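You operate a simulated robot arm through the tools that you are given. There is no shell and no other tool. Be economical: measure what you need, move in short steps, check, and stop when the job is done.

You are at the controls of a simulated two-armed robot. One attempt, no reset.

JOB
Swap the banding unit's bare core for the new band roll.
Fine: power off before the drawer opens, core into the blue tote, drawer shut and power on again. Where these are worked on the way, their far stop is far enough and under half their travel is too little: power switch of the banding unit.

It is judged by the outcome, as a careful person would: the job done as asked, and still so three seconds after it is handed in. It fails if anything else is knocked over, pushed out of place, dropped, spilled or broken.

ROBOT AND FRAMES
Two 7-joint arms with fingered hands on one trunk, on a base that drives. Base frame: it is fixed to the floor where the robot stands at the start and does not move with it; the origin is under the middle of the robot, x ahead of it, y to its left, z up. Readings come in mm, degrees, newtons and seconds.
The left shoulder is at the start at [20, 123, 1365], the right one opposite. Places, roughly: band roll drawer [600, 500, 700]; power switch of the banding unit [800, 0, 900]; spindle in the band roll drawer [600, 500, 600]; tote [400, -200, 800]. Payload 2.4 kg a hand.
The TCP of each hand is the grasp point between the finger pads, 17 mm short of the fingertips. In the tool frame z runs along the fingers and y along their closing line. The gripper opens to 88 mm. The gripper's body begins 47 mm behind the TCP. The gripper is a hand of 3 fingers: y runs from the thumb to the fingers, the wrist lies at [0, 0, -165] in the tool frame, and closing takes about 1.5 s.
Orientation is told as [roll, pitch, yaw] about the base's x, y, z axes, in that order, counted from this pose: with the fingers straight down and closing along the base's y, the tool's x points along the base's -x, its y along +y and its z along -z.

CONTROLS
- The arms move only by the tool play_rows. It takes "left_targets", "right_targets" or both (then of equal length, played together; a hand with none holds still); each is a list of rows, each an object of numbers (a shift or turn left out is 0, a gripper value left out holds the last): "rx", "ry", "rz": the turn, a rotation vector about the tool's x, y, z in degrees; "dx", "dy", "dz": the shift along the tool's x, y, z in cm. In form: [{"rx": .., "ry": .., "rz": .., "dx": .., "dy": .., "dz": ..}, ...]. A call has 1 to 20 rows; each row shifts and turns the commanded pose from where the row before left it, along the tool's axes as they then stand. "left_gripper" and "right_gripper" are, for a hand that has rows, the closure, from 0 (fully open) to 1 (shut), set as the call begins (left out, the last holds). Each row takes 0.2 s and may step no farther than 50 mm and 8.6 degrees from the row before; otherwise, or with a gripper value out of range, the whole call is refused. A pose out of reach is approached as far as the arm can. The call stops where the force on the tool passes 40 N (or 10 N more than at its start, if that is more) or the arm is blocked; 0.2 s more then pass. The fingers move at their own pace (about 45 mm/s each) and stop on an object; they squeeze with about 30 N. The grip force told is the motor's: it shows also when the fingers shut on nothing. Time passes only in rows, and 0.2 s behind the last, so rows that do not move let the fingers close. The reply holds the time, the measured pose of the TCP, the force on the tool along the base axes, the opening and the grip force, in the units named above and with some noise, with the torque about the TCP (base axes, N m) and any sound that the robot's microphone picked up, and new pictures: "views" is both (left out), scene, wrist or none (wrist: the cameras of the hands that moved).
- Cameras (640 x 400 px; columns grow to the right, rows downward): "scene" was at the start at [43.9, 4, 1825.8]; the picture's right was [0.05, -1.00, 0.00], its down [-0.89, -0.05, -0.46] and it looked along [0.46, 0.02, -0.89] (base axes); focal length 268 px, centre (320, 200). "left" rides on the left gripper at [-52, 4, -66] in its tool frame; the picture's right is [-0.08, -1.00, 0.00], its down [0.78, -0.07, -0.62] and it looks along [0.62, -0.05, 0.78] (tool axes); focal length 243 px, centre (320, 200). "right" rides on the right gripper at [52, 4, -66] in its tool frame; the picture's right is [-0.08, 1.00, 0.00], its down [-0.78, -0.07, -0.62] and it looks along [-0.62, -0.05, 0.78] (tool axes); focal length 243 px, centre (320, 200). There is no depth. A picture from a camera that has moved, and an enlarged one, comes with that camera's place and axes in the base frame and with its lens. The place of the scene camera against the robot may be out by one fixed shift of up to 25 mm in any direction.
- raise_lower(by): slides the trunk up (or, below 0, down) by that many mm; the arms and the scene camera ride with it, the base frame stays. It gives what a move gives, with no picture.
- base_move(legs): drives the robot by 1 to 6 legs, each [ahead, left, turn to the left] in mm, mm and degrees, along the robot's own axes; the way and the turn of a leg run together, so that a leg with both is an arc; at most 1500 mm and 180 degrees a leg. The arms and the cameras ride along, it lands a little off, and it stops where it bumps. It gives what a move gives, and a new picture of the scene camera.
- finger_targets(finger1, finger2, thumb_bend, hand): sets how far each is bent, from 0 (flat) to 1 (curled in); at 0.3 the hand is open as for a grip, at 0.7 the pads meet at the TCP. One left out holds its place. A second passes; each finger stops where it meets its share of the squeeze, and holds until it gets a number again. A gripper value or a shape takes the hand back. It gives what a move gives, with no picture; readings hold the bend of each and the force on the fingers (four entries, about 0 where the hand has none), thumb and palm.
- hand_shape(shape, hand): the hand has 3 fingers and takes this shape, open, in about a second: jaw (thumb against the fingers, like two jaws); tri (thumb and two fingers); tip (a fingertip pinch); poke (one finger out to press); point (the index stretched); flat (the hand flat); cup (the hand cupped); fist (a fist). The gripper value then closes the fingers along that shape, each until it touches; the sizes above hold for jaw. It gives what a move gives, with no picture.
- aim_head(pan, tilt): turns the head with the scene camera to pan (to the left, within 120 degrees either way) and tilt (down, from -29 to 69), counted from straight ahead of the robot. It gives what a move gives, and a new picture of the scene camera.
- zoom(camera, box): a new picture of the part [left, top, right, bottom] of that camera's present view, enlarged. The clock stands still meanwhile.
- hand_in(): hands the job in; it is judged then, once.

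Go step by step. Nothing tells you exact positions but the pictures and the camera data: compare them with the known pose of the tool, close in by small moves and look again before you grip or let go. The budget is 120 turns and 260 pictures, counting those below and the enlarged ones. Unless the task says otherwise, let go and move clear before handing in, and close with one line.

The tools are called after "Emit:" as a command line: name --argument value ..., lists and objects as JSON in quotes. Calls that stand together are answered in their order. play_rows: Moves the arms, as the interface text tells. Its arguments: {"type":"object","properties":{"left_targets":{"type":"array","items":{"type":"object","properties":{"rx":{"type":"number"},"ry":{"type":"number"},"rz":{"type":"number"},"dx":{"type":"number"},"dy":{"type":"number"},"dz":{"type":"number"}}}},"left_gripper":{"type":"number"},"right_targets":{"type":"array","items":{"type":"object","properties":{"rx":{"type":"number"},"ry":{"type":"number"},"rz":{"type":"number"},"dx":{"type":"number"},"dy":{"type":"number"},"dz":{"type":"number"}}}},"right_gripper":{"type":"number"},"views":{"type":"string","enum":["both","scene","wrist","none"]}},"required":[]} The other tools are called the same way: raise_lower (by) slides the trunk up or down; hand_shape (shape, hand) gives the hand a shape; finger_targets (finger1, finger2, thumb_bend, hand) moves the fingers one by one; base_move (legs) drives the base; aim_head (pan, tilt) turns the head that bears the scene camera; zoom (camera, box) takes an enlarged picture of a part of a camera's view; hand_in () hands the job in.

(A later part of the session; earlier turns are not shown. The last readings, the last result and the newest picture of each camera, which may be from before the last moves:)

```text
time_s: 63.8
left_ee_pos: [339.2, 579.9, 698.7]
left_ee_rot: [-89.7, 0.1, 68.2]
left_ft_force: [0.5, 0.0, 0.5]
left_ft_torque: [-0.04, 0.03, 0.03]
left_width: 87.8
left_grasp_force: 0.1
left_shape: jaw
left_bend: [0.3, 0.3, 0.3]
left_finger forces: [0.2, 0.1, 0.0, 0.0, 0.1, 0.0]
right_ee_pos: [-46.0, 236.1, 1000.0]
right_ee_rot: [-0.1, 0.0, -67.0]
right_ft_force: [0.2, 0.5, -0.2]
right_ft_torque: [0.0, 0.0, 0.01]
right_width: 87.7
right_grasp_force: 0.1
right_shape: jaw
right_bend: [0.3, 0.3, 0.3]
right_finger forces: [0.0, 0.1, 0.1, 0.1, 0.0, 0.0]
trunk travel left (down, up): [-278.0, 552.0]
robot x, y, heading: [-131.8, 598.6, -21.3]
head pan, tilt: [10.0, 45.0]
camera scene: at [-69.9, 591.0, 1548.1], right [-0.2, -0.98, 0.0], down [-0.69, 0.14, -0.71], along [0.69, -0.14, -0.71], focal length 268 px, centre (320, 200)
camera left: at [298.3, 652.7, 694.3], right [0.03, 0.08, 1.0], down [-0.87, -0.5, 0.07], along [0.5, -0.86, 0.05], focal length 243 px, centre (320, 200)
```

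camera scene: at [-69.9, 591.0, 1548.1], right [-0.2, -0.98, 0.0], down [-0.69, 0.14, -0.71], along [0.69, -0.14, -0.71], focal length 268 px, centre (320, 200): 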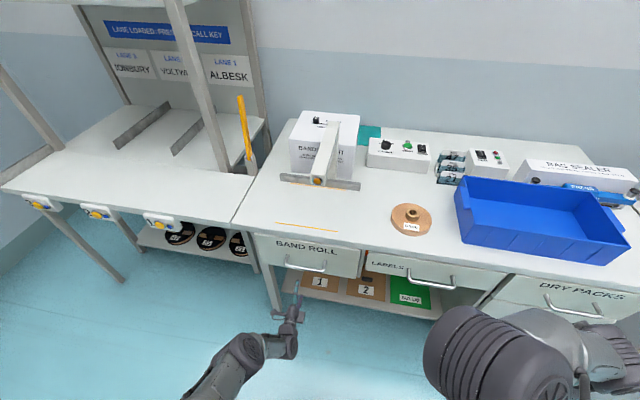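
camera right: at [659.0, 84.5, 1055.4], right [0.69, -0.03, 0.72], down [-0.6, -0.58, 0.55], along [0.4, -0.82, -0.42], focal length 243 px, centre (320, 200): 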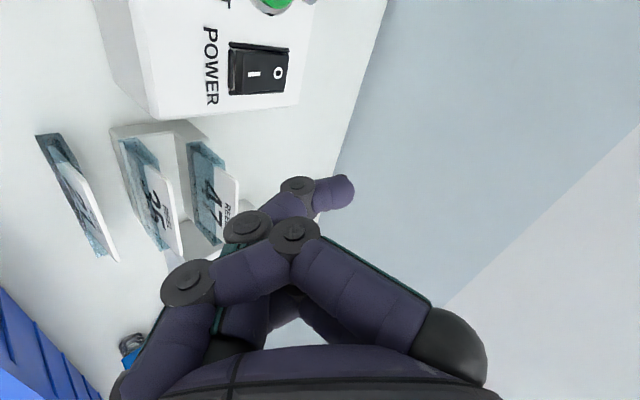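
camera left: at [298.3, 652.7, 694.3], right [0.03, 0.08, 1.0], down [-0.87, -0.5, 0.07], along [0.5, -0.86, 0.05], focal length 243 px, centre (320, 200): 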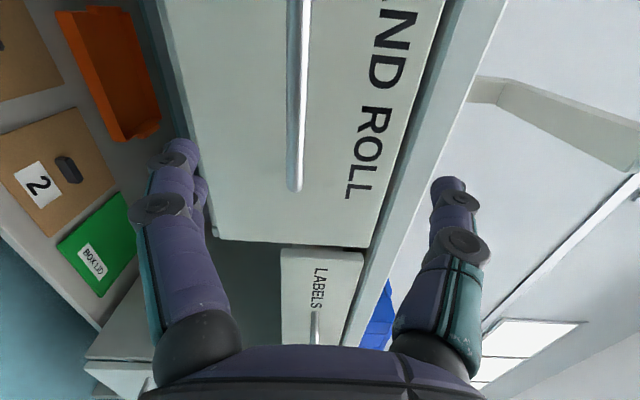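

The bar sits a bit lower, z ≈ 685. Dropping 13 mm and moving in around it.

Emit:
play_rows --left_targets '[{"dy": 1.3, "dz": 2.5}, {"dz": 3.3}, {"dz": 3.2}]' --views "wrist"

```text
time_s: 64.6
left_ee_pos: [371.9, 572.5, 708.2]
left_ee_rot: [-89.9, 0.0, 68.4]
left_ft_force: [0.3, -0.7, 0.3]
left_ft_torque: [-0.02, -0.05, 0.01]
left_width: 87.8
left_grasp_force: 0.0
left_shape: jaw
left_bend: [0.3, 0.3, 0.3]
left_finger forces: [0.0, 0.0, 0.0, 0.0, 0.0, 0.0]
left hand out of reach, approached as far as the arm can: row 1, 2, 3
right_ee_pos: [-48.5, 237.5, 1001.3]
right_ee_rot: [0.1, 0.0, -67.0]
right_ft_force: [-0.3, 0.6, 0.3]
right_ft_torque: [0.0, -0.02, 0.03]
right_width: 87.9
right_grasp_force: 0.0
right_shape: jaw
right_bend: [0.3, 0.3, 0.3]
right_finger forces: [0.0, 0.1, 0.0, 0.0, 0.1, 0.0]
trunk travel left (down, up): [-278.0, 552.0]
robot x, y, heading: [-129.0, 596.5, -21.7]
head pan, tilt: [10.0, 45.0]
camera left: at [330.6, 644.1, 705.0], right [0.03, 0.08, 1.0], down [-0.87, -0.5, 0.07], along [0.5, -0.86, 0.05], focal length 243 px, centre (320, 200)
```

left: 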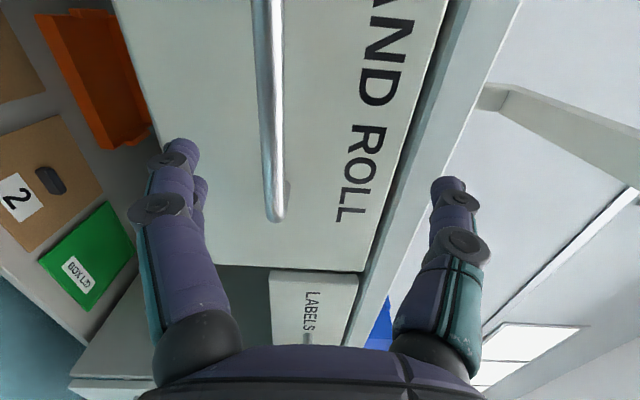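

At the arm's limit here. I'll lower the trunk 120 mm and raise the hand back to the bar's height.

Emit:
raise_lower --by -120

Emit:
play_rows --left_targets '[{"dy": -4.0}, {"dy": -4.0}, {"dy": -2}]' --views "wrist"

```text
time_s: 66.1
left_ee_pos: [371.9, 571.2, 589.6]
left_ee_rot: [-90.0, 0.1, 68.4]
left_ft_force: [0.4, 0.4, -0.2]
left_ft_torque: [0.04, -0.02, -0.01]
left_width: 87.6
left_grasp_force: 0.2
left_shape: jaw
left_bend: [0.3, 0.3, 0.3]
left_finger forces: [0.1, 0.1, 0.1, 0.0, 0.0, 0.1]
right_ee_pos: [-47.3, 238.4, 880.4]
right_ee_rot: [0.0, 0.0, -67.0]
right_ft_force: [-0.7, 0.4, 0.3]
right_ft_torque: [0.01, 0.03, -0.02]
right_width: 87.6
right_grasp_force: 0.1
right_shape: jaw
right_bend: [0.3, 0.3, 0.3]
right_finger forces: [0.0, 0.0, 0.0, 0.1, 0.0, 0.1]
trunk travel left (down, up): [-158.0, 672.0]
robot x, y, heading: [-129.8, 600.3, -21.7]
head pan, tilt: [10.0, 45.0]
```

```text
time_s: 66.9
left_ee_pos: [372.6, 572.9, 688.8]
left_ee_rot: [-90.0, 0.0, 68.3]
left_ft_force: [-0.7, -0.4, -0.5]
left_ft_torque: [0.0, 0.01, -0.01]
left_width: 88.1
left_grasp_force: 0.0
left_shape: jaw
left_bend: [0.3, 0.3, 0.3]
left_finger forces: [0.0, 0.0, 0.1, 0.0, 0.0, 0.0]
right_ee_pos: [-48.4, 237.4, 881.3]
right_ee_rot: [-0.1, 0.0, -67.1]
right_ft_force: [-0.4, 0.1, -0.2]
right_ft_torque: [-0.02, -0.01, 0.0]
right_width: 87.9
right_grasp_force: 0.0
right_shape: jaw
right_bend: [0.3, 0.3, 0.3]
right_finger forces: [0.0, 0.1, 0.0, 0.1, 0.0, 0.1]
trunk travel left (down, up): [-158.0, 672.0]
robot x, y, heading: [-132.9, 598.2, -21.4]
head pan, tilt: [10.0, 45.0]
camera left: at [331.9, 644.7, 685.3], right [0.03, 0.08, 1.0], down [-0.86, -0.5, 0.07], along [0.5, -0.86, 0.05], focal length 243 px, centre (320, 200)
```

left: 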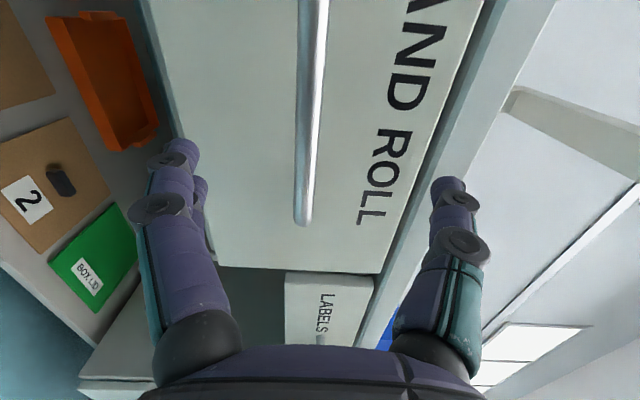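

Level with the bar now. Advancing.

Emit:
play_rows --left_targets '[{"dz": 2.0, "dy": 0.2}, {"dz": 2.0}, {"dz": 1.4}]' --views "wrist"

```text
time_s: 67.7
left_ee_pos: [423.0, 551.9, 686.9]
left_ee_rot: [-90.1, 0.1, 68.4]
left_ft_force: [0.4, -0.4, -0.1]
left_ft_torque: [0.02, 0.01, -0.01]
left_width: 87.8
left_grasp_force: 0.1
left_shape: jaw
left_bend: [0.3, 0.3, 0.3]
left_finger forces: [0.1, 0.1, 0.1, 0.1, 0.1, 0.1]
right_ee_pos: [-48.1, 237.4, 880.2]
right_ee_rot: [0.0, -0.1, -67.1]
right_ft_force: [-0.4, 0.1, -0.4]
right_ft_torque: [-0.02, -0.02, -0.03]
right_width: 87.8
right_grasp_force: 0.1
right_shape: jaw
right_bend: [0.3, 0.3, 0.3]
right_finger forces: [0.0, 0.1, 0.0, 0.0, 0.0, 0.0]
trunk travel left (down, up): [-158.0, 672.0]
robot x, y, heading: [-131.1, 598.5, -21.5]
head pan, tilt: [10.0, 45.0]
camera left: at [381.3, 624.3, 683.1], right [0.03, 0.08, 1.0], down [-0.87, -0.5, 0.07], along [0.5, -0.86, 0.05], focal length 243 px, centre (320, 200)
```

left: 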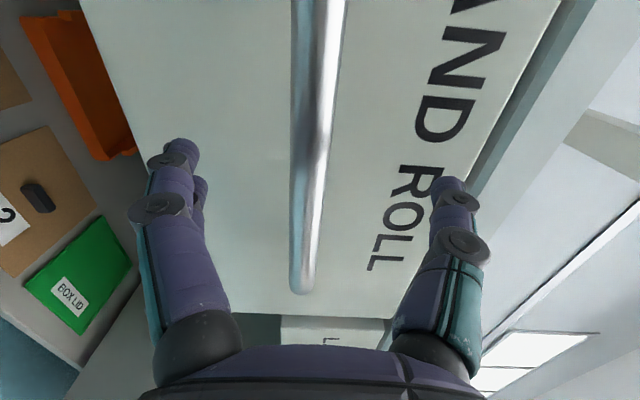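

Nearly around the bar. A further 8 mm, then closing.

Emit:
play_rows --left_targets '[{"dz": 0.8}]' --views "none"

Emit:
play_rows --left_targets '[{}, {}, {}, {}, {}, {}, {}, {}]' --left_gripper 1 --views "both"

```text
time_s: 68.1
left_ee_pos: [430.9, 548.4, 687.7]
left_ee_rot: [-90.0, 0.0, 68.4]
left_ft_force: [-0.9, -0.3, 0.9]
left_ft_torque: [0.0, 0.01, -0.02]
left_width: 87.8
left_grasp_force: 0.0
left_shape: jaw
left_bend: [0.3, 0.3, 0.3]
left_finger forces: [0.1, 0.0, 0.0, 0.1, 0.1, 0.1]
right_ee_pos: [-46.8, 237.6, 879.8]
right_ee_rot: [0.0, 0.0, -67.0]
right_ft_force: [0.4, 0.4, 0.9]
right_ft_torque: [0.04, -0.01, 0.0]
right_width: 87.7
right_grasp_force: 0.1
right_shape: jaw
right_bend: [0.3, 0.3, 0.3]
right_finger forces: [0.1, 0.0, 0.0, 0.0, 0.0, 0.0]
trunk travel left (down, up): [-158.0, 672.0]
robot x, y, heading: [-134.2, 597.0, -21.8]
head pan, tilt: [10.0, 45.0]
```

```text
time_s: 69.9
left_ee_pos: [430.5, 547.8, 686.9]
left_ee_rot: [-90.0, 0.0, 68.5]
left_ft_force: [2.5, 0.0, 3.1]
left_ft_torque: [0.01, -0.03, -0.04]
left_width: 0.0
left_grasp_force: 29.9
left_shape: jaw
left_bend: [0.74, 0.74, 0.79]
left_finger forces: [5.8, 6.2, 0.1, 0.0, 25.6, 0.1]
right_ee_pos: [-47.5, 237.8, 881.1]
right_ee_rot: [0.0, 0.1, -67.0]
right_ft_force: [0.1, 0.6, -0.4]
right_ft_torque: [0.0, 0.0, 0.0]
right_width: 87.8
right_grasp_force: 0.0
right_shape: jaw
right_bend: [0.3, 0.3, 0.3]
right_finger forces: [0.0, 0.0, 0.0, 0.1, 0.0, 0.1]
trunk travel left (down, up): [-158.0, 672.0]
robot x, y, heading: [-131.7, 596.9, -21.6]
head pan, tilt: [10.0, 45.0]
camera scene: at [-69.5, 591.3, 1428.1], right [-0.2, -0.98, 0.0], down [-0.69, 0.14, -0.71], along [0.69, -0.14, -0.71], focal length 268 px, centre (320, 200)
camera left: at [388.9, 620.9, 684.1], right [0.03, 0.08, 1.0], down [-0.86, -0.5, 0.07], along [0.5, -0.86, 0.05], focal length 243 px, centre (320, 200)
```

scene: 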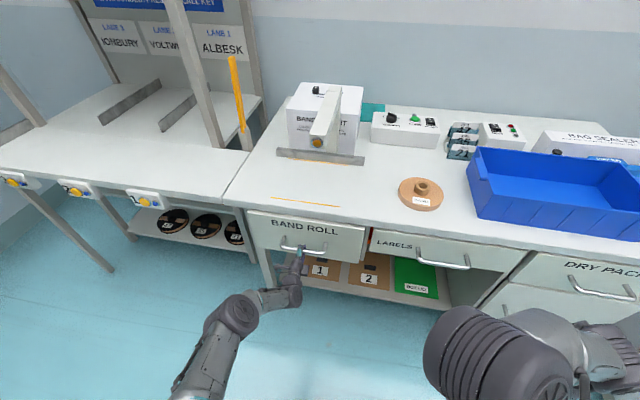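
left: 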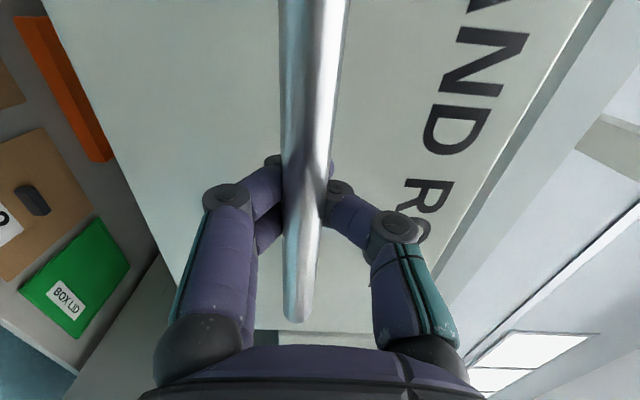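

The fingers are hooked around the bar. Pulling the drawer.

Emit:
play_rows --left_targets '[{"dz": -2}, {"dz": -3}, {"dz": -3}, {"dz": -3}, {"dz": -3}]' --views "scene"

```text
time_s: 71.1
left_ee_pos: [298.4, 600.0, 686.6]
left_ee_rot: [-90.0, 0.0, 68.3]
left_ft_force: [4.3, 0.0, 4.5]
left_ft_torque: [0.01, 0.05, -0.04]
left_width: 0.0
left_grasp_force: 29.9
left_shape: jaw
left_bend: [0.76, 0.76, 0.81]
left_finger forces: [0.1, 0.0, 0.1, 0.1, 9.7, 0.0]
right_ee_pos: [-47.9, 237.1, 880.8]
right_ee_rot: [0.0, 0.0, -67.0]
right_ft_force: [-0.7, -0.6, 0.1]
right_ft_torque: [-0.01, -0.01, -0.01]
right_width: 87.8
right_grasp_force: 0.1
right_shape: jaw
right_bend: [0.3, 0.3, 0.3]
right_finger forces: [0.0, 0.0, 0.0, 0.0, 0.0, 0.1]
trunk travel left (down, up): [-158.0, 672.0]
robot x, y, heading: [-128.8, 601.3, -21.8]
head pan, tilt: [10.0, 45.0]
camera scene: at [-69.4, 591.4, 1428.0], right [-0.2, -0.98, 0.0], down [-0.69, 0.14, -0.71], along [0.69, -0.14, -0.71], focal length 268 px, centre (320, 200)
```

scene: 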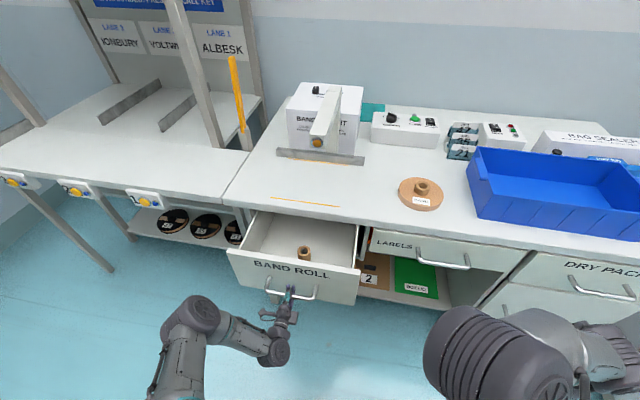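

The drawer opens and the bare core shows. Pulling further.

Emit:
play_rows --left_targets '[{"dz": -3}, {"dz": -3}, {"dz": -3}]' --views "scene"

Emit:
zoom --camera "scene" --box '[200, 190, 400, 315]'

```text
time_s: 71.9
left_ee_pos: [215.5, 635.1, 685.6]
left_ee_rot: [-89.8, 0.0, 68.3]
left_ft_force: [-0.6, 0.0, 0.0]
left_ft_torque: [-0.02, 0.0, -0.01]
left_width: 0.1
left_grasp_force: 30.0
left_shape: jaw
left_bend: [0.76, 0.76, 0.8]
left_finger forces: [0.1, 0.0, 0.0, 0.0, 0.1, 0.0]
right_ee_pos: [-47.6, 236.7, 881.0]
right_ee_rot: [0.0, 0.0, -67.1]
right_ft_force: [-0.1, 0.1, 0.0]
right_ft_torque: [-0.02, 0.03, 0.0]
right_width: 87.7
right_grasp_force: 0.0
right_shape: jaw
right_bend: [0.3, 0.3, 0.3]
right_finger forces: [0.0, 0.0, 0.0, 0.1, 0.0, 0.0]
trunk travel left (down, up): [-158.0, 672.0]
robot x, y, heading: [-131.9, 599.8, -21.8]
head pan, tilt: [10.0, 45.0]
camera scene: at [-69.6, 591.5, 1428.0], right [-0.2, -0.98, 0.0], down [-0.69, 0.14, -0.71], along [0.69, -0.14, -0.71], focal length 268 px, centre (320, 200)
```

scene: 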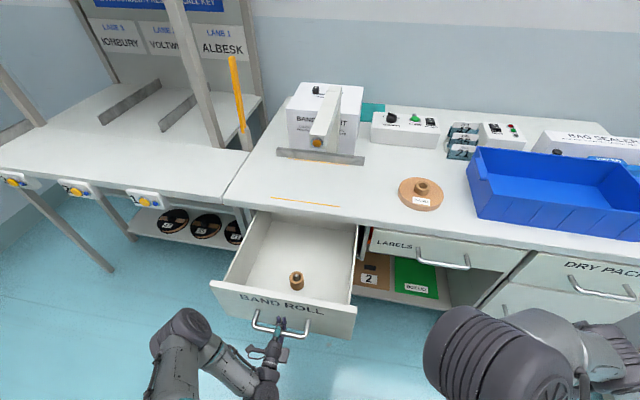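

```text
3.20 times, centred on (300, 252) of scene
camera zoom: at [-69.6, 591.5, 1428.0], right [-0.2, -0.98, 0.0], down [-0.69, 0.14, -0.71], along [0.69, -0.14, -0.71], focal length 858 px, centre (384, 32)
```

zoom: 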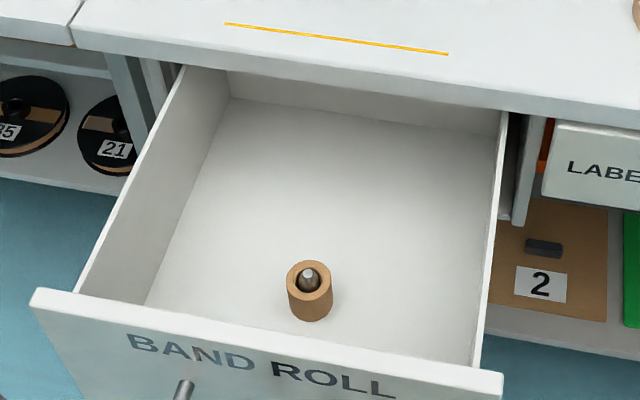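

The core stands on the spindle at about (368, 579). I'll release the handle, back off and bring the left hand up again.

Emit:
play_rows --left_targets '[{}, {}, {}, {}, {}, {}, {}]' --left_gripper 0 --views "wrist"

Emit:
play_rows --left_targets '[{"dz": -3}, {"dz": -3}, {"dz": -1}]' --views "wrist"

```text
time_s: 73.5
left_ee_pos: [215.8, 633.9, 686.2]
left_ee_rot: [-90.0, 0.1, 68.4]
left_ft_force: [-0.4, -0.2, 0.1]
left_ft_torque: [0.01, 0.01, 0.02]
left_width: 88.0
left_grasp_force: 0.1
left_shape: jaw
left_bend: [0.3, 0.3, 0.3]
left_finger forces: [0.1, 0.1, 0.0, 0.1, 0.0, 0.1]
right_ee_pos: [-47.4, 238.0, 880.0]
right_ee_rot: [0.0, -0.1, -66.9]
right_ft_force: [-0.6, -0.4, -0.1]
right_ft_torque: [0.0, 0.04, 0.0]
right_width: 87.9
right_grasp_force: 0.0
right_shape: jaw
right_bend: [0.3, 0.3, 0.3]
right_finger forces: [0.0, 0.0, 0.0, 0.1, 0.0, 0.0]
trunk travel left (down, up): [-158.0, 672.0]
robot x, y, heading: [-128.5, 600.6, -21.7]
head pan, tilt: [10.0, 45.0]
camera left: at [174.9, 707.0, 682.6], right [0.03, 0.08, 1.0], down [-0.87, -0.5, 0.07], along [0.5, -0.86, 0.05], focal length 243 px, centre (320, 200)
```

left: 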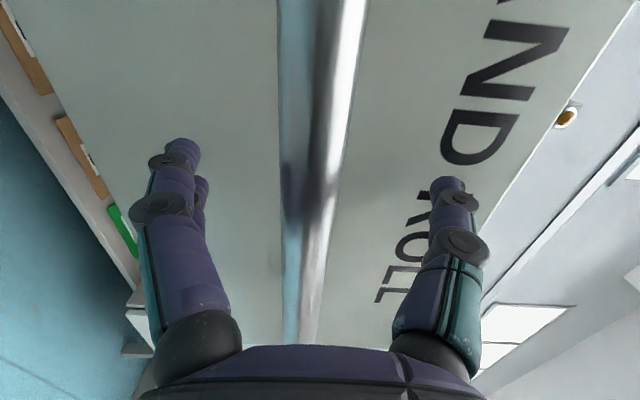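

```text
time_s: 74.3
left_ee_pos: [152.4, 660.1, 688.2]
left_ee_rot: [-90.0, 0.0, 68.4]
left_ft_force: [-0.6, 0.5, -0.1]
left_ft_torque: [0.02, 0.0, 0.01]
left_width: 87.7
left_grasp_force: 0.1
left_shape: jaw
left_bend: [0.3, 0.3, 0.3]
left_finger forces: [0.1, 0.1, 0.0, 0.0, 0.0, 0.0]
right_ee_pos: [-47.6, 237.1, 880.6]
right_ee_rot: [0.0, -0.1, -67.0]
right_ft_force: [-0.7, -0.6, -0.4]
right_ft_torque: [0.02, -0.02, -0.01]
right_width: 87.9
right_grasp_force: 0.0
right_shape: jaw
right_bend: [0.3, 0.3, 0.3]
right_finger forces: [0.0, 0.1, 0.1, 0.0, 0.0, 0.0]
trunk travel left (down, up): [-158.0, 672.0]
robot x, y, heading: [-132.6, 601.8, -21.7]
head pan, tilt: [10.0, 45.0]
camera left: at [109.8, 732.3, 683.9], right [0.03, 0.08, 1.0], down [-0.87, -0.5, 0.07], along [0.5, -0.86, 0.05], focal length 243 px, centre (320, 200)
```

left: 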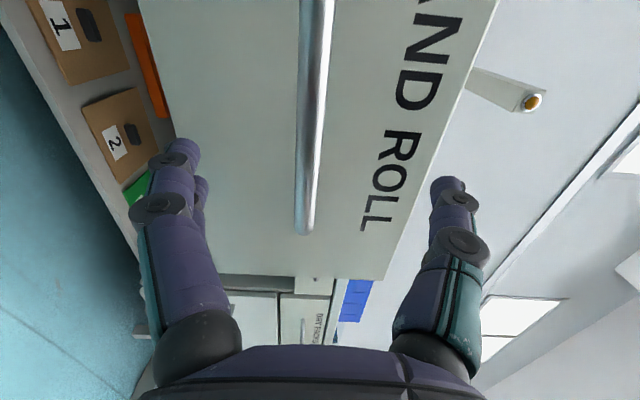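

Clear of the handle. Raising the hand and turning it fingers-down.

Emit:
play_rows --left_targets '[{"dy": -4.5}, {"dy": -4.5}, {"dy": -4.5}, {"dy": -4.0}, {"rz": 8}, {"rz": 8}, {"rz": 8}, {"rz": 8}, {"rz": 8}, {"rz": 8}, {"rz": 8}, {"rz": 8}, {"rz": 8}, {"rz": 8}, {"rz": 8}, {"rz": 2}]' --views "none"

Emit:
play_rows --left_targets '[{"ry": 8}, {"ry": 8}, {"ry": 8}, {"ry": 8}, {"ry": 8}, {"ry": 8}, {"ry": 8}, {"ry": 8}, {"ry": 8}, {"ry": 8}, {"ry": 8}, {"ry": 2}]' --views "scene"

```text
time_s: 77.7
left_ee_pos: [177.6, 629.7, 779.9]
left_ee_rot: [136.2, -90.0, -157.8]
left_ft_force: [-0.1, 0.2, 0.4]
left_ft_torque: [0.01, 0.0, -0.01]
left_width: 87.9
left_grasp_force: 0.0
left_shape: jaw
left_bend: [0.3, 0.3, 0.3]
left_finger forces: [0.0, 0.0, 0.1, 0.0, 0.0, 0.0]
left hand out of reach, approached as far as the arm can: row 2, 3, 4
right_ee_pos: [-48.1, 237.2, 880.5]
right_ee_rot: [0.0, -0.1, -66.9]
right_ft_force: [-0.4, -0.3, -0.5]
right_ft_torque: [0.03, -0.03, 0.0]
right_width: 88.1
right_grasp_force: 0.1
right_shape: jaw
right_bend: [0.3, 0.3, 0.3]
right_finger forces: [0.0, 0.0, 0.1, 0.0, 0.1, 0.0]
trunk travel left (down, up): [-158.0, 672.0]
robot x, y, heading: [-130.0, 600.0, -21.8]
head pan, tilt: [10.0, 45.0]
```

```text
time_s: 80.3
left_ee_pos: [200.5, 606.5, 743.8]
left_ee_rot: [-0.1, -0.1, -21.7]
left_ft_force: [0.4, -0.5, -0.1]
left_ft_torque: [0.01, 0.01, 0.01]
left_width: 88.0
left_grasp_force: 0.1
left_shape: jaw
left_bend: [0.3, 0.3, 0.3]
left_finger forces: [0.1, 0.0, 0.1, 0.0, 0.1, 0.0]
left hand out of reach, approached as far as the arm can: row 1, 2, 3, 4
right_ee_pos: [-47.0, 236.5, 880.3]
right_ee_rot: [0.0, 0.0, -67.1]
right_ft_force: [-0.5, -0.2, -0.2]
right_ft_torque: [-0.02, -0.01, -0.02]
right_width: 87.8
right_grasp_force: 0.0
right_shape: jaw
right_bend: [0.3, 0.3, 0.3]
right_finger forces: [0.1, 0.0, 0.0, 0.1, 0.1, 0.1]
trunk travel left (down, up): [-158.0, 672.0]
robot x, y, heading: [-130.4, 600.9, -21.5]
head pan, tilt: [10.0, 45.0]
camera scene: at [-69.6, 591.4, 1428.0], right [-0.2, -0.98, 0.0], down [-0.69, 0.14, -0.71], along [0.69, -0.14, -0.71], focal length 268 px, centre (320, 200)
```

scene: 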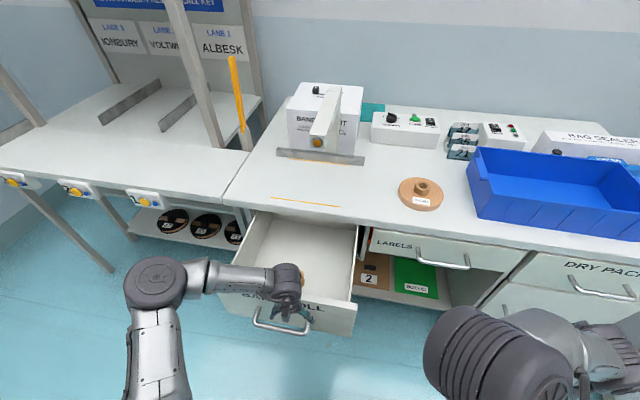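

Raising the trunk to lift the hand clear, then moving over the core.

Emit:
raise_lower --by 150

Emit:
play_rows --left_targets '[{"dx": -4, "dy": 1}, {"dx": -4, "dy": 1}, {"dx": -4, "dy": 1}, {"dx": -3, "dy": 0.8}]' --views "both"

```text
time_s: 82.1
left_ee_pos: [200.8, 605.9, 892.9]
left_ee_rot: [0.0, 0.0, -21.6]
left_ft_force: [0.6, 0.0, -1.0]
left_ft_torque: [0.0, 0.02, -0.01]
left_width: 88.1
left_grasp_force: 0.0
left_shape: jaw
left_bend: [0.3, 0.3, 0.3]
left_finger forces: [0.0, 0.1, 0.0, 0.0, 0.0, 0.0]
right_ee_pos: [-47.3, 237.0, 1030.3]
right_ee_rot: [-0.1, 0.0, -67.1]
right_ft_force: [-0.3, -0.2, -0.6]
right_ft_torque: [-0.01, 0.0, 0.0]
right_width: 87.9
right_grasp_force: 0.0
right_shape: jaw
right_bend: [0.3, 0.3, 0.3]
right_finger forces: [0.1, 0.0, 0.0, 0.0, 0.0, 0.0]
trunk travel left (down, up): [-308.0, 522.0]
robot x, y, heading: [-132.7, 599.0, -21.8]
head pan, tilt: [10.0, 45.0]
```

```text
time_s: 83.1
left_ee_pos: [352.6, 586.1, 892.3]
left_ee_rot: [0.0, 0.1, -21.7]
left_ft_force: [0.8, -0.7, -0.3]
left_ft_torque: [0.02, 0.01, -0.04]
left_width: 88.0
left_grasp_force: 0.0
left_shape: jaw
left_bend: [0.3, 0.3, 0.3]
left_finger forces: [0.0, 0.0, 0.0, 0.1, 0.0, 0.1]
right_ee_pos: [-46.8, 236.5, 1029.5]
right_ee_rot: [0.0, 0.0, -67.0]
right_ft_force: [0.1, 0.5, -0.2]
right_ft_torque: [0.03, -0.01, -0.02]
right_width: 87.9
right_grasp_force: 0.0
right_shape: jaw
right_bend: [0.3, 0.3, 0.3]
right_finger forces: [0.0, 0.1, 0.1, 0.0, 0.0, 0.0]
trunk travel left (down, up): [-308.0, 522.0]
robot x, y, heading: [-131.3, 600.2, -21.4]
head pan, tilt: [10.0, 45.0]
camera scene: at [-69.4, 591.0, 1578.0], right [-0.2, -0.98, 0.0], down [-0.69, 0.14, -0.71], along [0.69, -0.14, -0.71], focal length 268 px, centre (320, 200)
camera left: at [403.8, 569.3, 959.7], right [-0.29, -0.96, 0.0], down [-0.75, 0.23, 0.62], along [-0.6, 0.18, -0.78], focal length 243 px, centre (320, 200)
```

scene: 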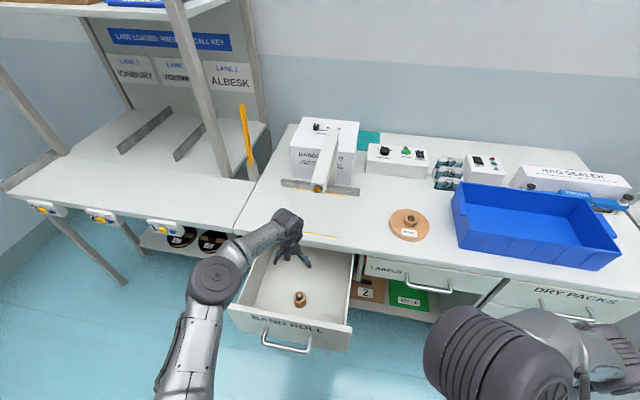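
left: 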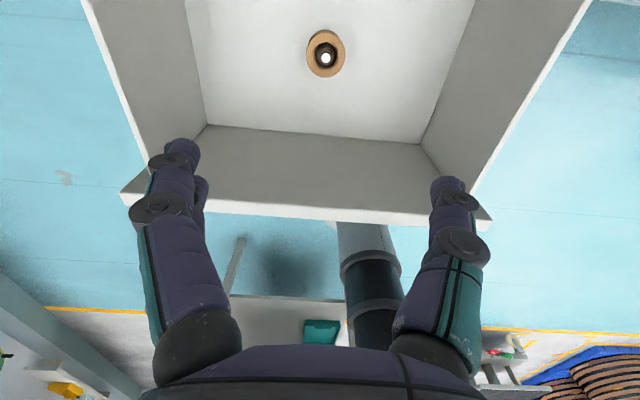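

The core top is about (362, 575, 659). Aligning and descending part way.

Emit:
play_rows --left_targets '[{"dx": -1.3, "dy": -0.6, "dz": 3}, {"dz": 4.5}, {"dz": 4.5}, {"dz": 4.5}]' --views "both"

```text
time_s: 84.1
left_ee_pos: [336.8, 584.0, 743.5]
left_ee_rot: [0.0, -0.1, -21.6]
left_ft_force: [-0.7, -0.3, 0.5]
left_ft_torque: [0.03, 0.0, -0.01]
left_width: 88.0
left_grasp_force: 0.1
left_shape: jaw
left_bend: [0.3, 0.3, 0.3]
left_finger forces: [0.0, 0.0, 0.1, 0.1, 0.0, 0.0]
left hand out of reach, approached as far as the arm can: row 3, 4
right_ee_pos: [-47.9, 238.1, 1030.3]
right_ee_rot: [0.1, -0.1, -67.0]
right_ft_force: [0.4, -0.5, -0.5]
right_ft_torque: [0.0, 0.0, 0.0]
right_width: 88.0
right_grasp_force: 0.0
right_shape: jaw
right_bend: [0.3, 0.3, 0.3]
right_finger forces: [0.0, 0.0, 0.0, 0.1, 0.1, 0.0]
trunk travel left (down, up): [-308.0, 522.0]
robot x, y, heading: [-131.8, 600.6, -21.7]
head pan, tilt: [10.0, 45.0]
camera scene: at [-69.5, 591.4, 1578.0], right [-0.2, -0.98, 0.0], down [-0.69, 0.14, -0.71], along [0.69, -0.14, -0.71], focal length 268 px, centre (320, 200)
camera left: at [387.4, 568.4, 809.8], right [-0.29, -0.96, 0.0], down [-0.75, 0.23, 0.62], along [-0.59, 0.18, -0.78], focal length 243 px, centre (320, 200)
```

scene: 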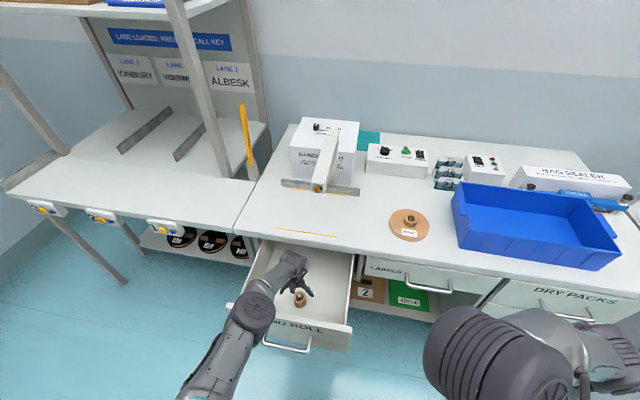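
left: 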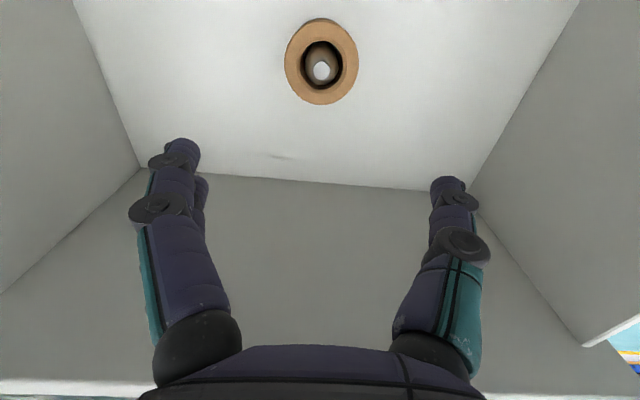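

Reach is short again; I'll lift slightly, drive 80 mm closer and lower the trunk.

Emit:
play_rows --left_targets '[{"dz": -4}, {"dz": -4}]' --views "none"

Emit:
base_move --legs '[[80, 0, 0]]'

Emit:
play_rows --left_targets '[{"dx": 2.5}, {"dx": 2.5}]' --views "wrist"

```text
time_s: 84.7
left_ee_pos: [337.5, 582.8, 822.1]
left_ee_rot: [-0.1, 0.0, -21.6]
left_ft_force: [-0.5, 0.2, 0.3]
left_ft_torque: [-0.01, -0.01, -0.05]
left_width: 88.0
left_grasp_force: 0.0
left_shape: jaw
left_bend: [0.3, 0.3, 0.3]
left_finger forces: [0.0, 0.0, 0.0, 0.1, 0.0, 0.1]
right_ee_pos: [-47.9, 238.1, 1030.4]
right_ee_rot: [0.1, 0.0, -67.1]
right_ft_force: [0.7, 0.2, 0.5]
right_ft_torque: [0.01, 0.01, -0.02]
right_width: 88.1
right_grasp_force: 0.0
right_shape: jaw
right_bend: [0.3, 0.3, 0.3]
right_finger forces: [0.1, 0.1, 0.0, 0.0, 0.0, 0.1]
trunk travel left (down, up): [-308.0, 522.0]
robot x, y, heading: [-132.9, 600.3, -21.5]
head pan, tilt: [10.0, 45.0]
```

```text
time_s: 85.7
left_ee_pos: [410.6, 553.1, 820.6]
left_ee_rot: [0.0, 0.2, -21.6]
left_ft_force: [-0.3, -0.2, -0.1]
left_ft_torque: [-0.01, 0.03, -0.05]
left_width: 88.4
left_grasp_force: 0.0
left_shape: jaw
left_bend: [0.3, 0.3, 0.3]
left_finger forces: [0.1, 0.0, 0.0, 0.0, 0.0, 0.1]
right_ee_pos: [28.8, 207.5, 1030.8]
right_ee_rot: [-0.1, 0.0, -67.0]
right_ft_force: [0.1, 0.2, -0.1]
right_ft_torque: [0.04, -0.02, -0.03]
right_width: 87.8
right_grasp_force: 0.1
right_shape: jaw
right_bend: [0.3, 0.3, 0.3]
right_finger forces: [0.0, 0.0, 0.1, 0.1, 0.0, 0.1]
trunk travel left (down, up): [-308.0, 522.0]
robot x, y, heading: [-55.6, 568.8, -21.7]
head pan, tilt: [10.0, 45.0]
camera scene: at [6.0, 561.4, 1577.9], right [-0.2, -0.98, 0.0], down [-0.69, 0.14, -0.71], along [0.69, -0.14, -0.71], focal length 268 px, centre (320, 200)
```

scene: 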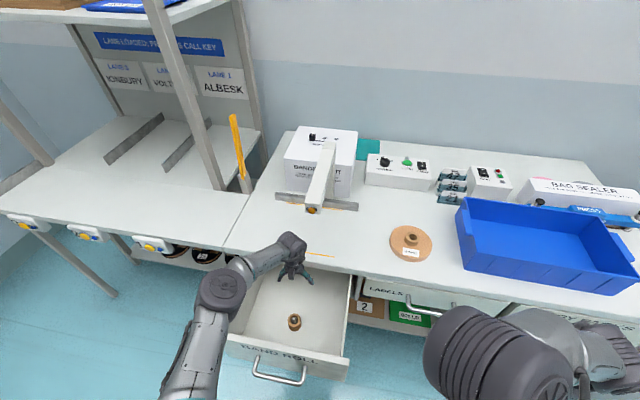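

```text
time_s: 86.3
left_ee_pos: [366.0, 570.7, 822.1]
left_ee_rot: [0.1, -0.1, -21.5]
left_ft_force: [-0.1, 0.4, -0.1]
left_ft_torque: [-0.01, 0.01, -0.01]
left_width: 87.9
left_grasp_force: 0.1
left_shape: jaw
left_bend: [0.3, 0.3, 0.3]
left_finger forces: [0.1, 0.1, 0.0, 0.0, 0.1, 0.1]
right_ee_pos: [26.6, 208.2, 1030.1]
right_ee_rot: [0.0, 0.0, -67.1]
right_ft_force: [-0.3, 0.4, 1.3]
right_ft_torque: [0.0, 0.03, 0.01]
right_width: 87.9
right_grasp_force: 0.1
right_shape: jaw
right_bend: [0.3, 0.3, 0.3]
right_finger forces: [0.0, 0.0, 0.0, 0.0, 0.1, 0.1]
trunk travel left (down, up): [-308.0, 522.0]
robot x, y, heading: [-57.6, 565.2, -21.7]
head pan, tilt: [10.0, 45.0]
camera left: at [416.0, 555.8, 887.9], right [-0.29, -0.96, 0.0], down [-0.75, 0.23, 0.62], along [-0.6, 0.18, -0.78], focal length 243 px, centre (320, 200)
```

left: 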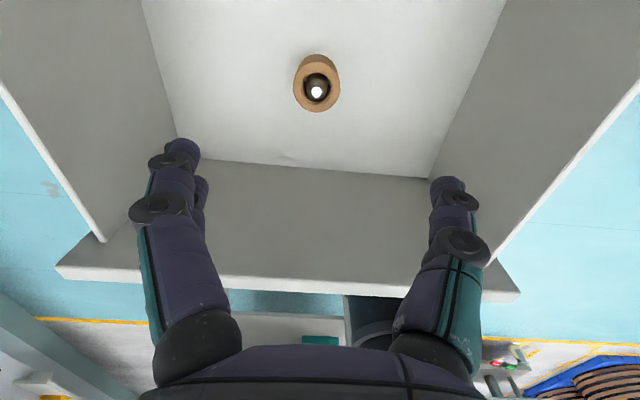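

Core at about (363, 575), now nearly below the hand. Descending.

Emit:
play_rows --left_targets '[{"dx": 0.4, "dy": 0.3, "dz": 3.5}, {"dz": 4}, {"dz": 4}, {"dz": 2}]' --views "wrist"

```text
time_s: 87.3
left_ee_pos: [363.1, 576.1, 687.3]
left_ee_rot: [0.0, 0.0, -21.6]
left_ft_force: [0.7, 0.4, -1.1]
left_ft_torque: [0.02, -0.04, -0.01]
left_width: 88.0
left_grasp_force: 0.1
left_shape: jaw
left_bend: [0.3, 0.3, 0.3]
left_finger forces: [0.0, 0.0, 0.1, 0.0, 0.1, 0.0]
right_ee_pos: [26.8, 207.6, 1030.8]
right_ee_rot: [0.1, 0.0, -66.9]
right_ft_force: [0.8, -0.2, -0.5]
right_ft_torque: [0.0, -0.04, 0.01]
right_width: 87.9
right_grasp_force: 0.1
right_shape: jaw
right_bend: [0.3, 0.3, 0.3]
right_finger forces: [0.0, 0.0, 0.0, 0.0, 0.0, 0.1]
trunk travel left (down, up): [-308.0, 522.0]
robot x, y, heading: [-56.7, 572.3, -21.8]
head pan, tilt: [10.0, 45.0]
camera left: at [412.9, 560.3, 754.1], right [-0.29, -0.96, 0.0], down [-0.75, 0.23, 0.62], along [-0.6, 0.18, -0.78], focal length 243 px, centre (320, 200)
```

left: 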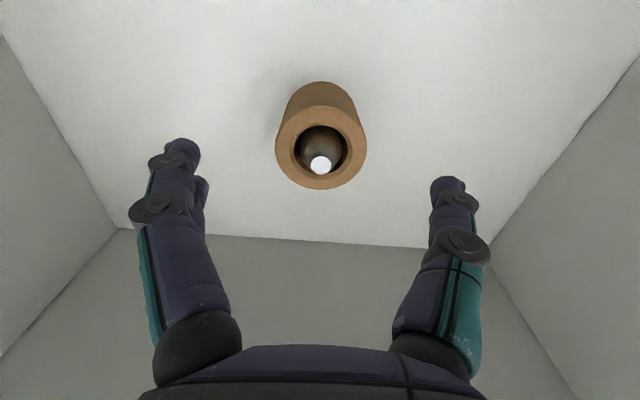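

Well aligned. Down 45 mm and close.

Emit:
play_rows --left_targets '[{"dx": -0.15, "dz": 1.5}, {"dx": -0.15, "dz": 1.5}, {"dz": 1.5}]' --views "none"

Emit:
play_rows --left_targets '[{}, {}, {}, {}, {}, {}, {}]' --left_gripper 1 --views "wrist"

```text
time_s: 88.1
left_ee_pos: [360.2, 578.3, 649.7]
left_ee_rot: [0.0, -0.1, -21.6]
left_ft_force: [0.5, -0.4, 0.5]
left_ft_torque: [0.02, -0.02, 0.02]
left_width: 88.0
left_grasp_force: 0.1
left_shape: jaw
left_bend: [0.3, 0.3, 0.3]
left_finger forces: [0.0, 0.0, 0.1, 0.0, 0.0, 0.0]
left hand out of reach, approached as far as the arm can: row 3
right_ee_pos: [25.8, 208.8, 1029.5]
right_ee_rot: [0.0, 0.0, -67.0]
right_ft_force: [0.1, -0.5, 0.1]
right_ft_torque: [0.05, 0.01, 0.01]
right_width: 87.9
right_grasp_force: 0.2
right_shape: jaw
right_bend: [0.3, 0.3, 0.3]
right_finger forces: [0.1, 0.1, 0.1, 0.0, 0.0, 0.0]
trunk travel left (down, up): [-308.0, 522.0]
robot x, y, heading: [-57.5, 569.3, -21.7]
head pan, tilt: [10.0, 45.0]
```

```text
time_s: 89.7
left_ee_pos: [360.9, 577.9, 650.5]
left_ee_rot: [0.1, -0.1, -21.6]
left_ft_force: [0.7, 0.5, 0.4]
left_ft_torque: [-0.01, 0.01, 0.0]
left_width: 35.9
left_grasp_force: 30.2
left_shape: jaw
left_bend: [0.74, 0.74, 0.7]
left_finger forces: [13.9, 13.7, 0.0, 0.0, 27.0, 0.0]
right_ee_pos: [27.4, 208.4, 1029.2]
right_ee_rot: [0.0, 0.0, -67.0]
right_ft_force: [-0.4, -0.8, 0.2]
right_ft_torque: [0.01, 0.0, -0.01]
right_width: 87.8
right_grasp_force: 0.1
right_shape: jaw
right_bend: [0.3, 0.3, 0.3]
right_finger forces: [0.0, 0.0, 0.0, 0.0, 0.0, 0.0]
trunk travel left (down, up): [-308.0, 522.0]
robot x, y, heading: [-52.2, 571.1, -21.7]
head pan, tilt: [10.0, 45.0]
camera left: at [410.9, 561.9, 717.1], right [-0.29, -0.96, 0.0], down [-0.75, 0.23, 0.62], along [-0.59, 0.18, -0.78], focal length 243 px, centre (320, 200)
```

left: 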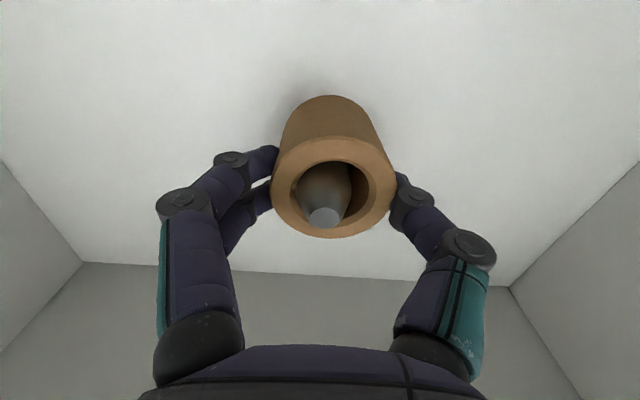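

Gripped, 36 mm wide. Lifting straight up.

Emit:
play_rows --left_targets '[{"dz": -2}, {"dz": -3}, {"dz": -4}, {"dz": -4.5}, {"dz": -4.5}, {"dz": -4.5}, {"dz": -4.5}]' --views "both"

```text
time_s: 91.3
left_ee_pos: [356.3, 576.6, 920.5]
left_ee_rot: [0.0, -0.1, -21.6]
left_ft_force: [-0.2, 0.1, 0.2]
left_ft_torque: [-0.01, 0.03, -0.01]
left_width: 35.4
left_grasp_force: 30.3
left_shape: jaw
left_bend: [0.73, 0.74, 0.7]
left_finger forces: [14.3, 13.8, 0.0, 0.0, 27.4, 0.0]
right_ee_pos: [27.0, 207.5, 1030.8]
right_ee_rot: [-0.1, 0.0, -66.9]
right_ft_force: [-0.1, -0.2, 0.5]
right_ft_torque: [0.0, -0.02, 0.0]
right_width: 87.7
right_grasp_force: 0.0
right_shape: jaw
right_bend: [0.3, 0.3, 0.3]
right_finger forces: [0.1, 0.0, 0.0, 0.0, 0.0, 0.0]
trunk travel left (down, up): [-308.0, 522.0]
robot x, y, heading: [-59.7, 569.7, -21.5]
head pan, tilt: [10.0, 45.0]
camera scene: at [4.3, 562.1, 1578.1], right [-0.2, -0.98, 0.0], down [-0.69, 0.14, -0.71], along [0.69, -0.14, -0.71], focal length 268 px, centre (320, 200)
camera left: at [407.0, 560.7, 987.5], right [-0.29, -0.96, 0.0], down [-0.75, 0.23, 0.62], along [-0.59, 0.18, -0.78], focal length 243 px, centre (320, 200)
```

scene: 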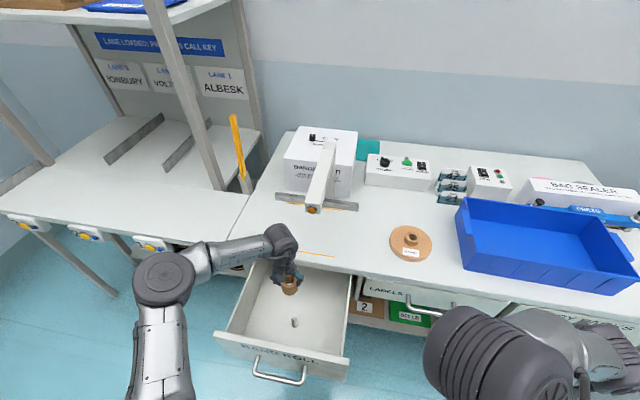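
left: 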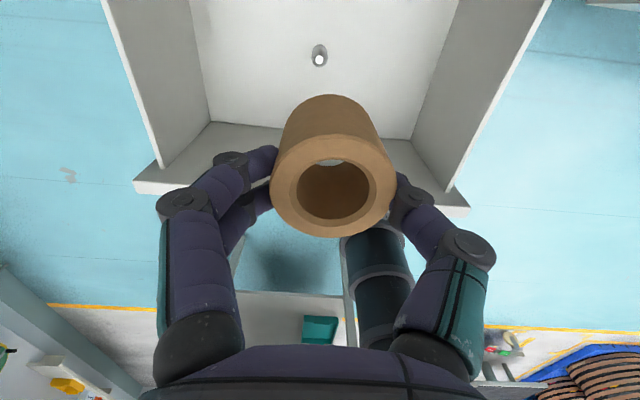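

The bare core is off the spindle. I'll raise the trunk, tuck the right arm in, and drive right to the tote.

Emit:
play_rows --right_targets '[{"dx": 2.6, "dy": 2.6}, {"dx": 2.6, "dy": 2.6}, {"dx": 2.6, "dy": 2.6}, {"dx": 2.6, "dy": 2.6}]' --left_targets '[{"dy": -2.5}, {"dy": -2.5}, {"dy": -2.5}, {"dy": -2.5}]' --views "none"

Emit:
raise_lower --by 140

Emit:
base_move --legs '[[0, -546, 0]]'

Emit:
aim_head --pan 0 --tilt 55

```text
time_s: 92.3
left_ee_pos: [322.8, 484.3, 921.5]
left_ee_rot: [0.0, 0.0, -21.6]
left_ft_force: [0.5, 0.2, -0.7]
left_ft_torque: [0.0, 0.01, 0.0]
left_width: 35.3
left_grasp_force: 29.5
left_shape: jaw
left_bend: [0.73, 0.74, 0.7]
left_finger forces: [14.4, 13.9, 0.0, 0.0, 27.4, 0.0]
right_ee_pos: [98.6, 317.0, 1005.6]
right_ee_rot: [0.0, 0.0, -67.0]
right_ft_force: [0.8, -0.3, 0.6]
right_ft_torque: [0.0, 0.02, -0.03]
right_width: 88.1
right_grasp_force: 0.1
right_shape: jaw
right_bend: [0.3, 0.3, 0.3]
right_finger forces: [0.0, 0.0, 0.0, 0.0, 0.0, 0.0]
right hand out of reach, approached as far as the arm can: row 2, 3, 4
trunk travel left (down, up): [-308.0, 522.0]
robot x, y, heading: [-55.7, 569.2, -21.4]
head pan, tilt: [10.0, 45.0]
```

```text
time_s: 94.0
left_ee_pos: [323.4, 484.7, 1060.3]
left_ee_rot: [0.0, 0.1, -21.7]
left_ft_force: [-0.1, 0.7, -0.5]
left_ft_torque: [0.01, -0.01, 0.02]
left_width: 35.4
left_grasp_force: 30.1
left_shape: jaw
left_bend: [0.73, 0.74, 0.7]
left_finger forces: [14.4, 13.9, 0.1, 0.0, 27.5, 0.0]
right_ee_pos: [98.4, 315.8, 1145.4]
right_ee_rot: [0.0, 0.0, -67.0]
right_ft_force: [0.5, 0.1, 0.3]
right_ft_torque: [-0.04, 0.01, 0.02]
right_width: 87.8
right_grasp_force: 0.1
right_shape: jaw
right_bend: [0.3, 0.3, 0.3]
right_finger forces: [0.1, 0.0, 0.0, 0.1, 0.1, 0.0]
trunk travel left (down, up): [-448.0, 382.0]
robot x, y, heading: [-58.2, 568.5, -21.5]
head pan, tilt: [10.0, 45.0]
```

```text
time_s: 97.2
left_ee_pos: [118.3, -35.4, 1059.9]
left_ee_rot: [0.0, 0.0, -21.8]
left_ft_force: [0.0, 0.5, 0.3]
left_ft_torque: [-0.01, 0.0, -0.03]
left_width: 35.7
left_grasp_force: 29.9
left_shape: jaw
left_bend: [0.73, 0.74, 0.7]
left_finger forces: [14.3, 13.7, 0.0, 0.1, 27.4, 0.1]
right_ee_pos: [-107.7, -202.2, 1144.9]
right_ee_rot: [-0.1, -0.1, -67.1]
right_ft_force: [1.1, 0.0, -1.0]
right_ft_torque: [-0.01, -0.01, 0.01]
right_width: 87.7
right_grasp_force: 0.0
right_shape: jaw
right_bend: [0.3, 0.3, 0.3]
right_finger forces: [0.1, 0.1, 0.1, 0.1, 0.0, 0.0]
trunk travel left (down, up): [-448.0, 382.0]
robot x, y, heading: [-264.0, 54.7, -21.7]
head pan, tilt: [10.0, 45.0]
camera scene: at [-201.1, 43.2, 1718.0], right [-0.2, -0.98, 0.0], down [-0.69, 0.14, -0.71], along [0.69, -0.14, -0.71], focal length 268 px, centre (320, 200)
```

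scene: 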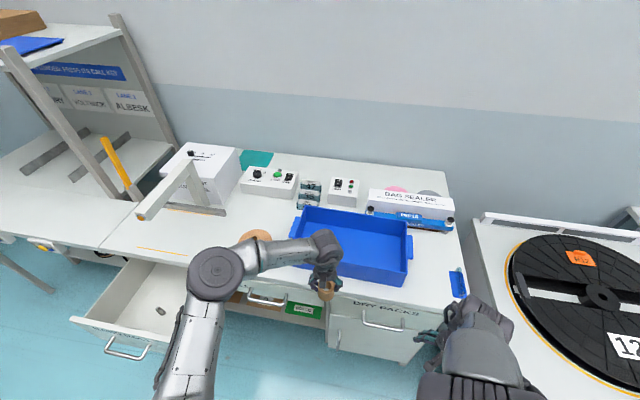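

```text
time_s: 97.9
left_ee_pos: [116.7, -33.9, 1060.6]
left_ee_rot: [0.0, 0.0, -21.7]
left_ft_force: [-0.6, -0.2, 0.6]
left_ft_torque: [0.02, -0.03, 0.0]
left_width: 35.4
left_grasp_force: 30.1
left_shape: jaw
left_bend: [0.73, 0.74, 0.7]
left_finger forces: [14.3, 13.8, 0.0, 0.0, 27.4, 0.0]
right_ee_pos: [-107.4, -201.8, 1145.7]
right_ee_rot: [-0.1, 0.0, -67.1]
right_ft_force: [0.5, 0.0, -0.3]
right_ft_torque: [0.02, 0.0, -0.01]
right_width: 88.2
right_grasp_force: 0.2
right_shape: jaw
right_bend: [0.3, 0.3, 0.3]
right_finger forces: [0.0, 0.0, 0.0, 0.0, 0.1, 0.0]
trunk travel left (down, up): [-448.0, 382.0]
robot x, y, heading: [-262.4, 50.4, -21.6]
head pan, tilt: [0.0, 55.0]
camera scene: at [-213.4, 33.9, 1704.7], right [-0.37, -0.93, 0.0], down [-0.76, 0.3, -0.57], along [0.53, -0.21, -0.82], focal length 268 px, centre (320, 200)
```

scene: 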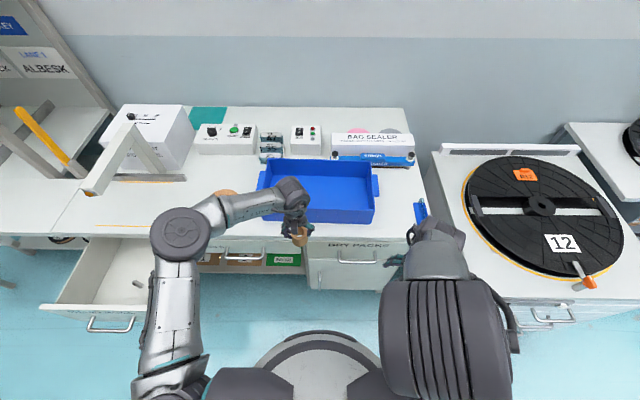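

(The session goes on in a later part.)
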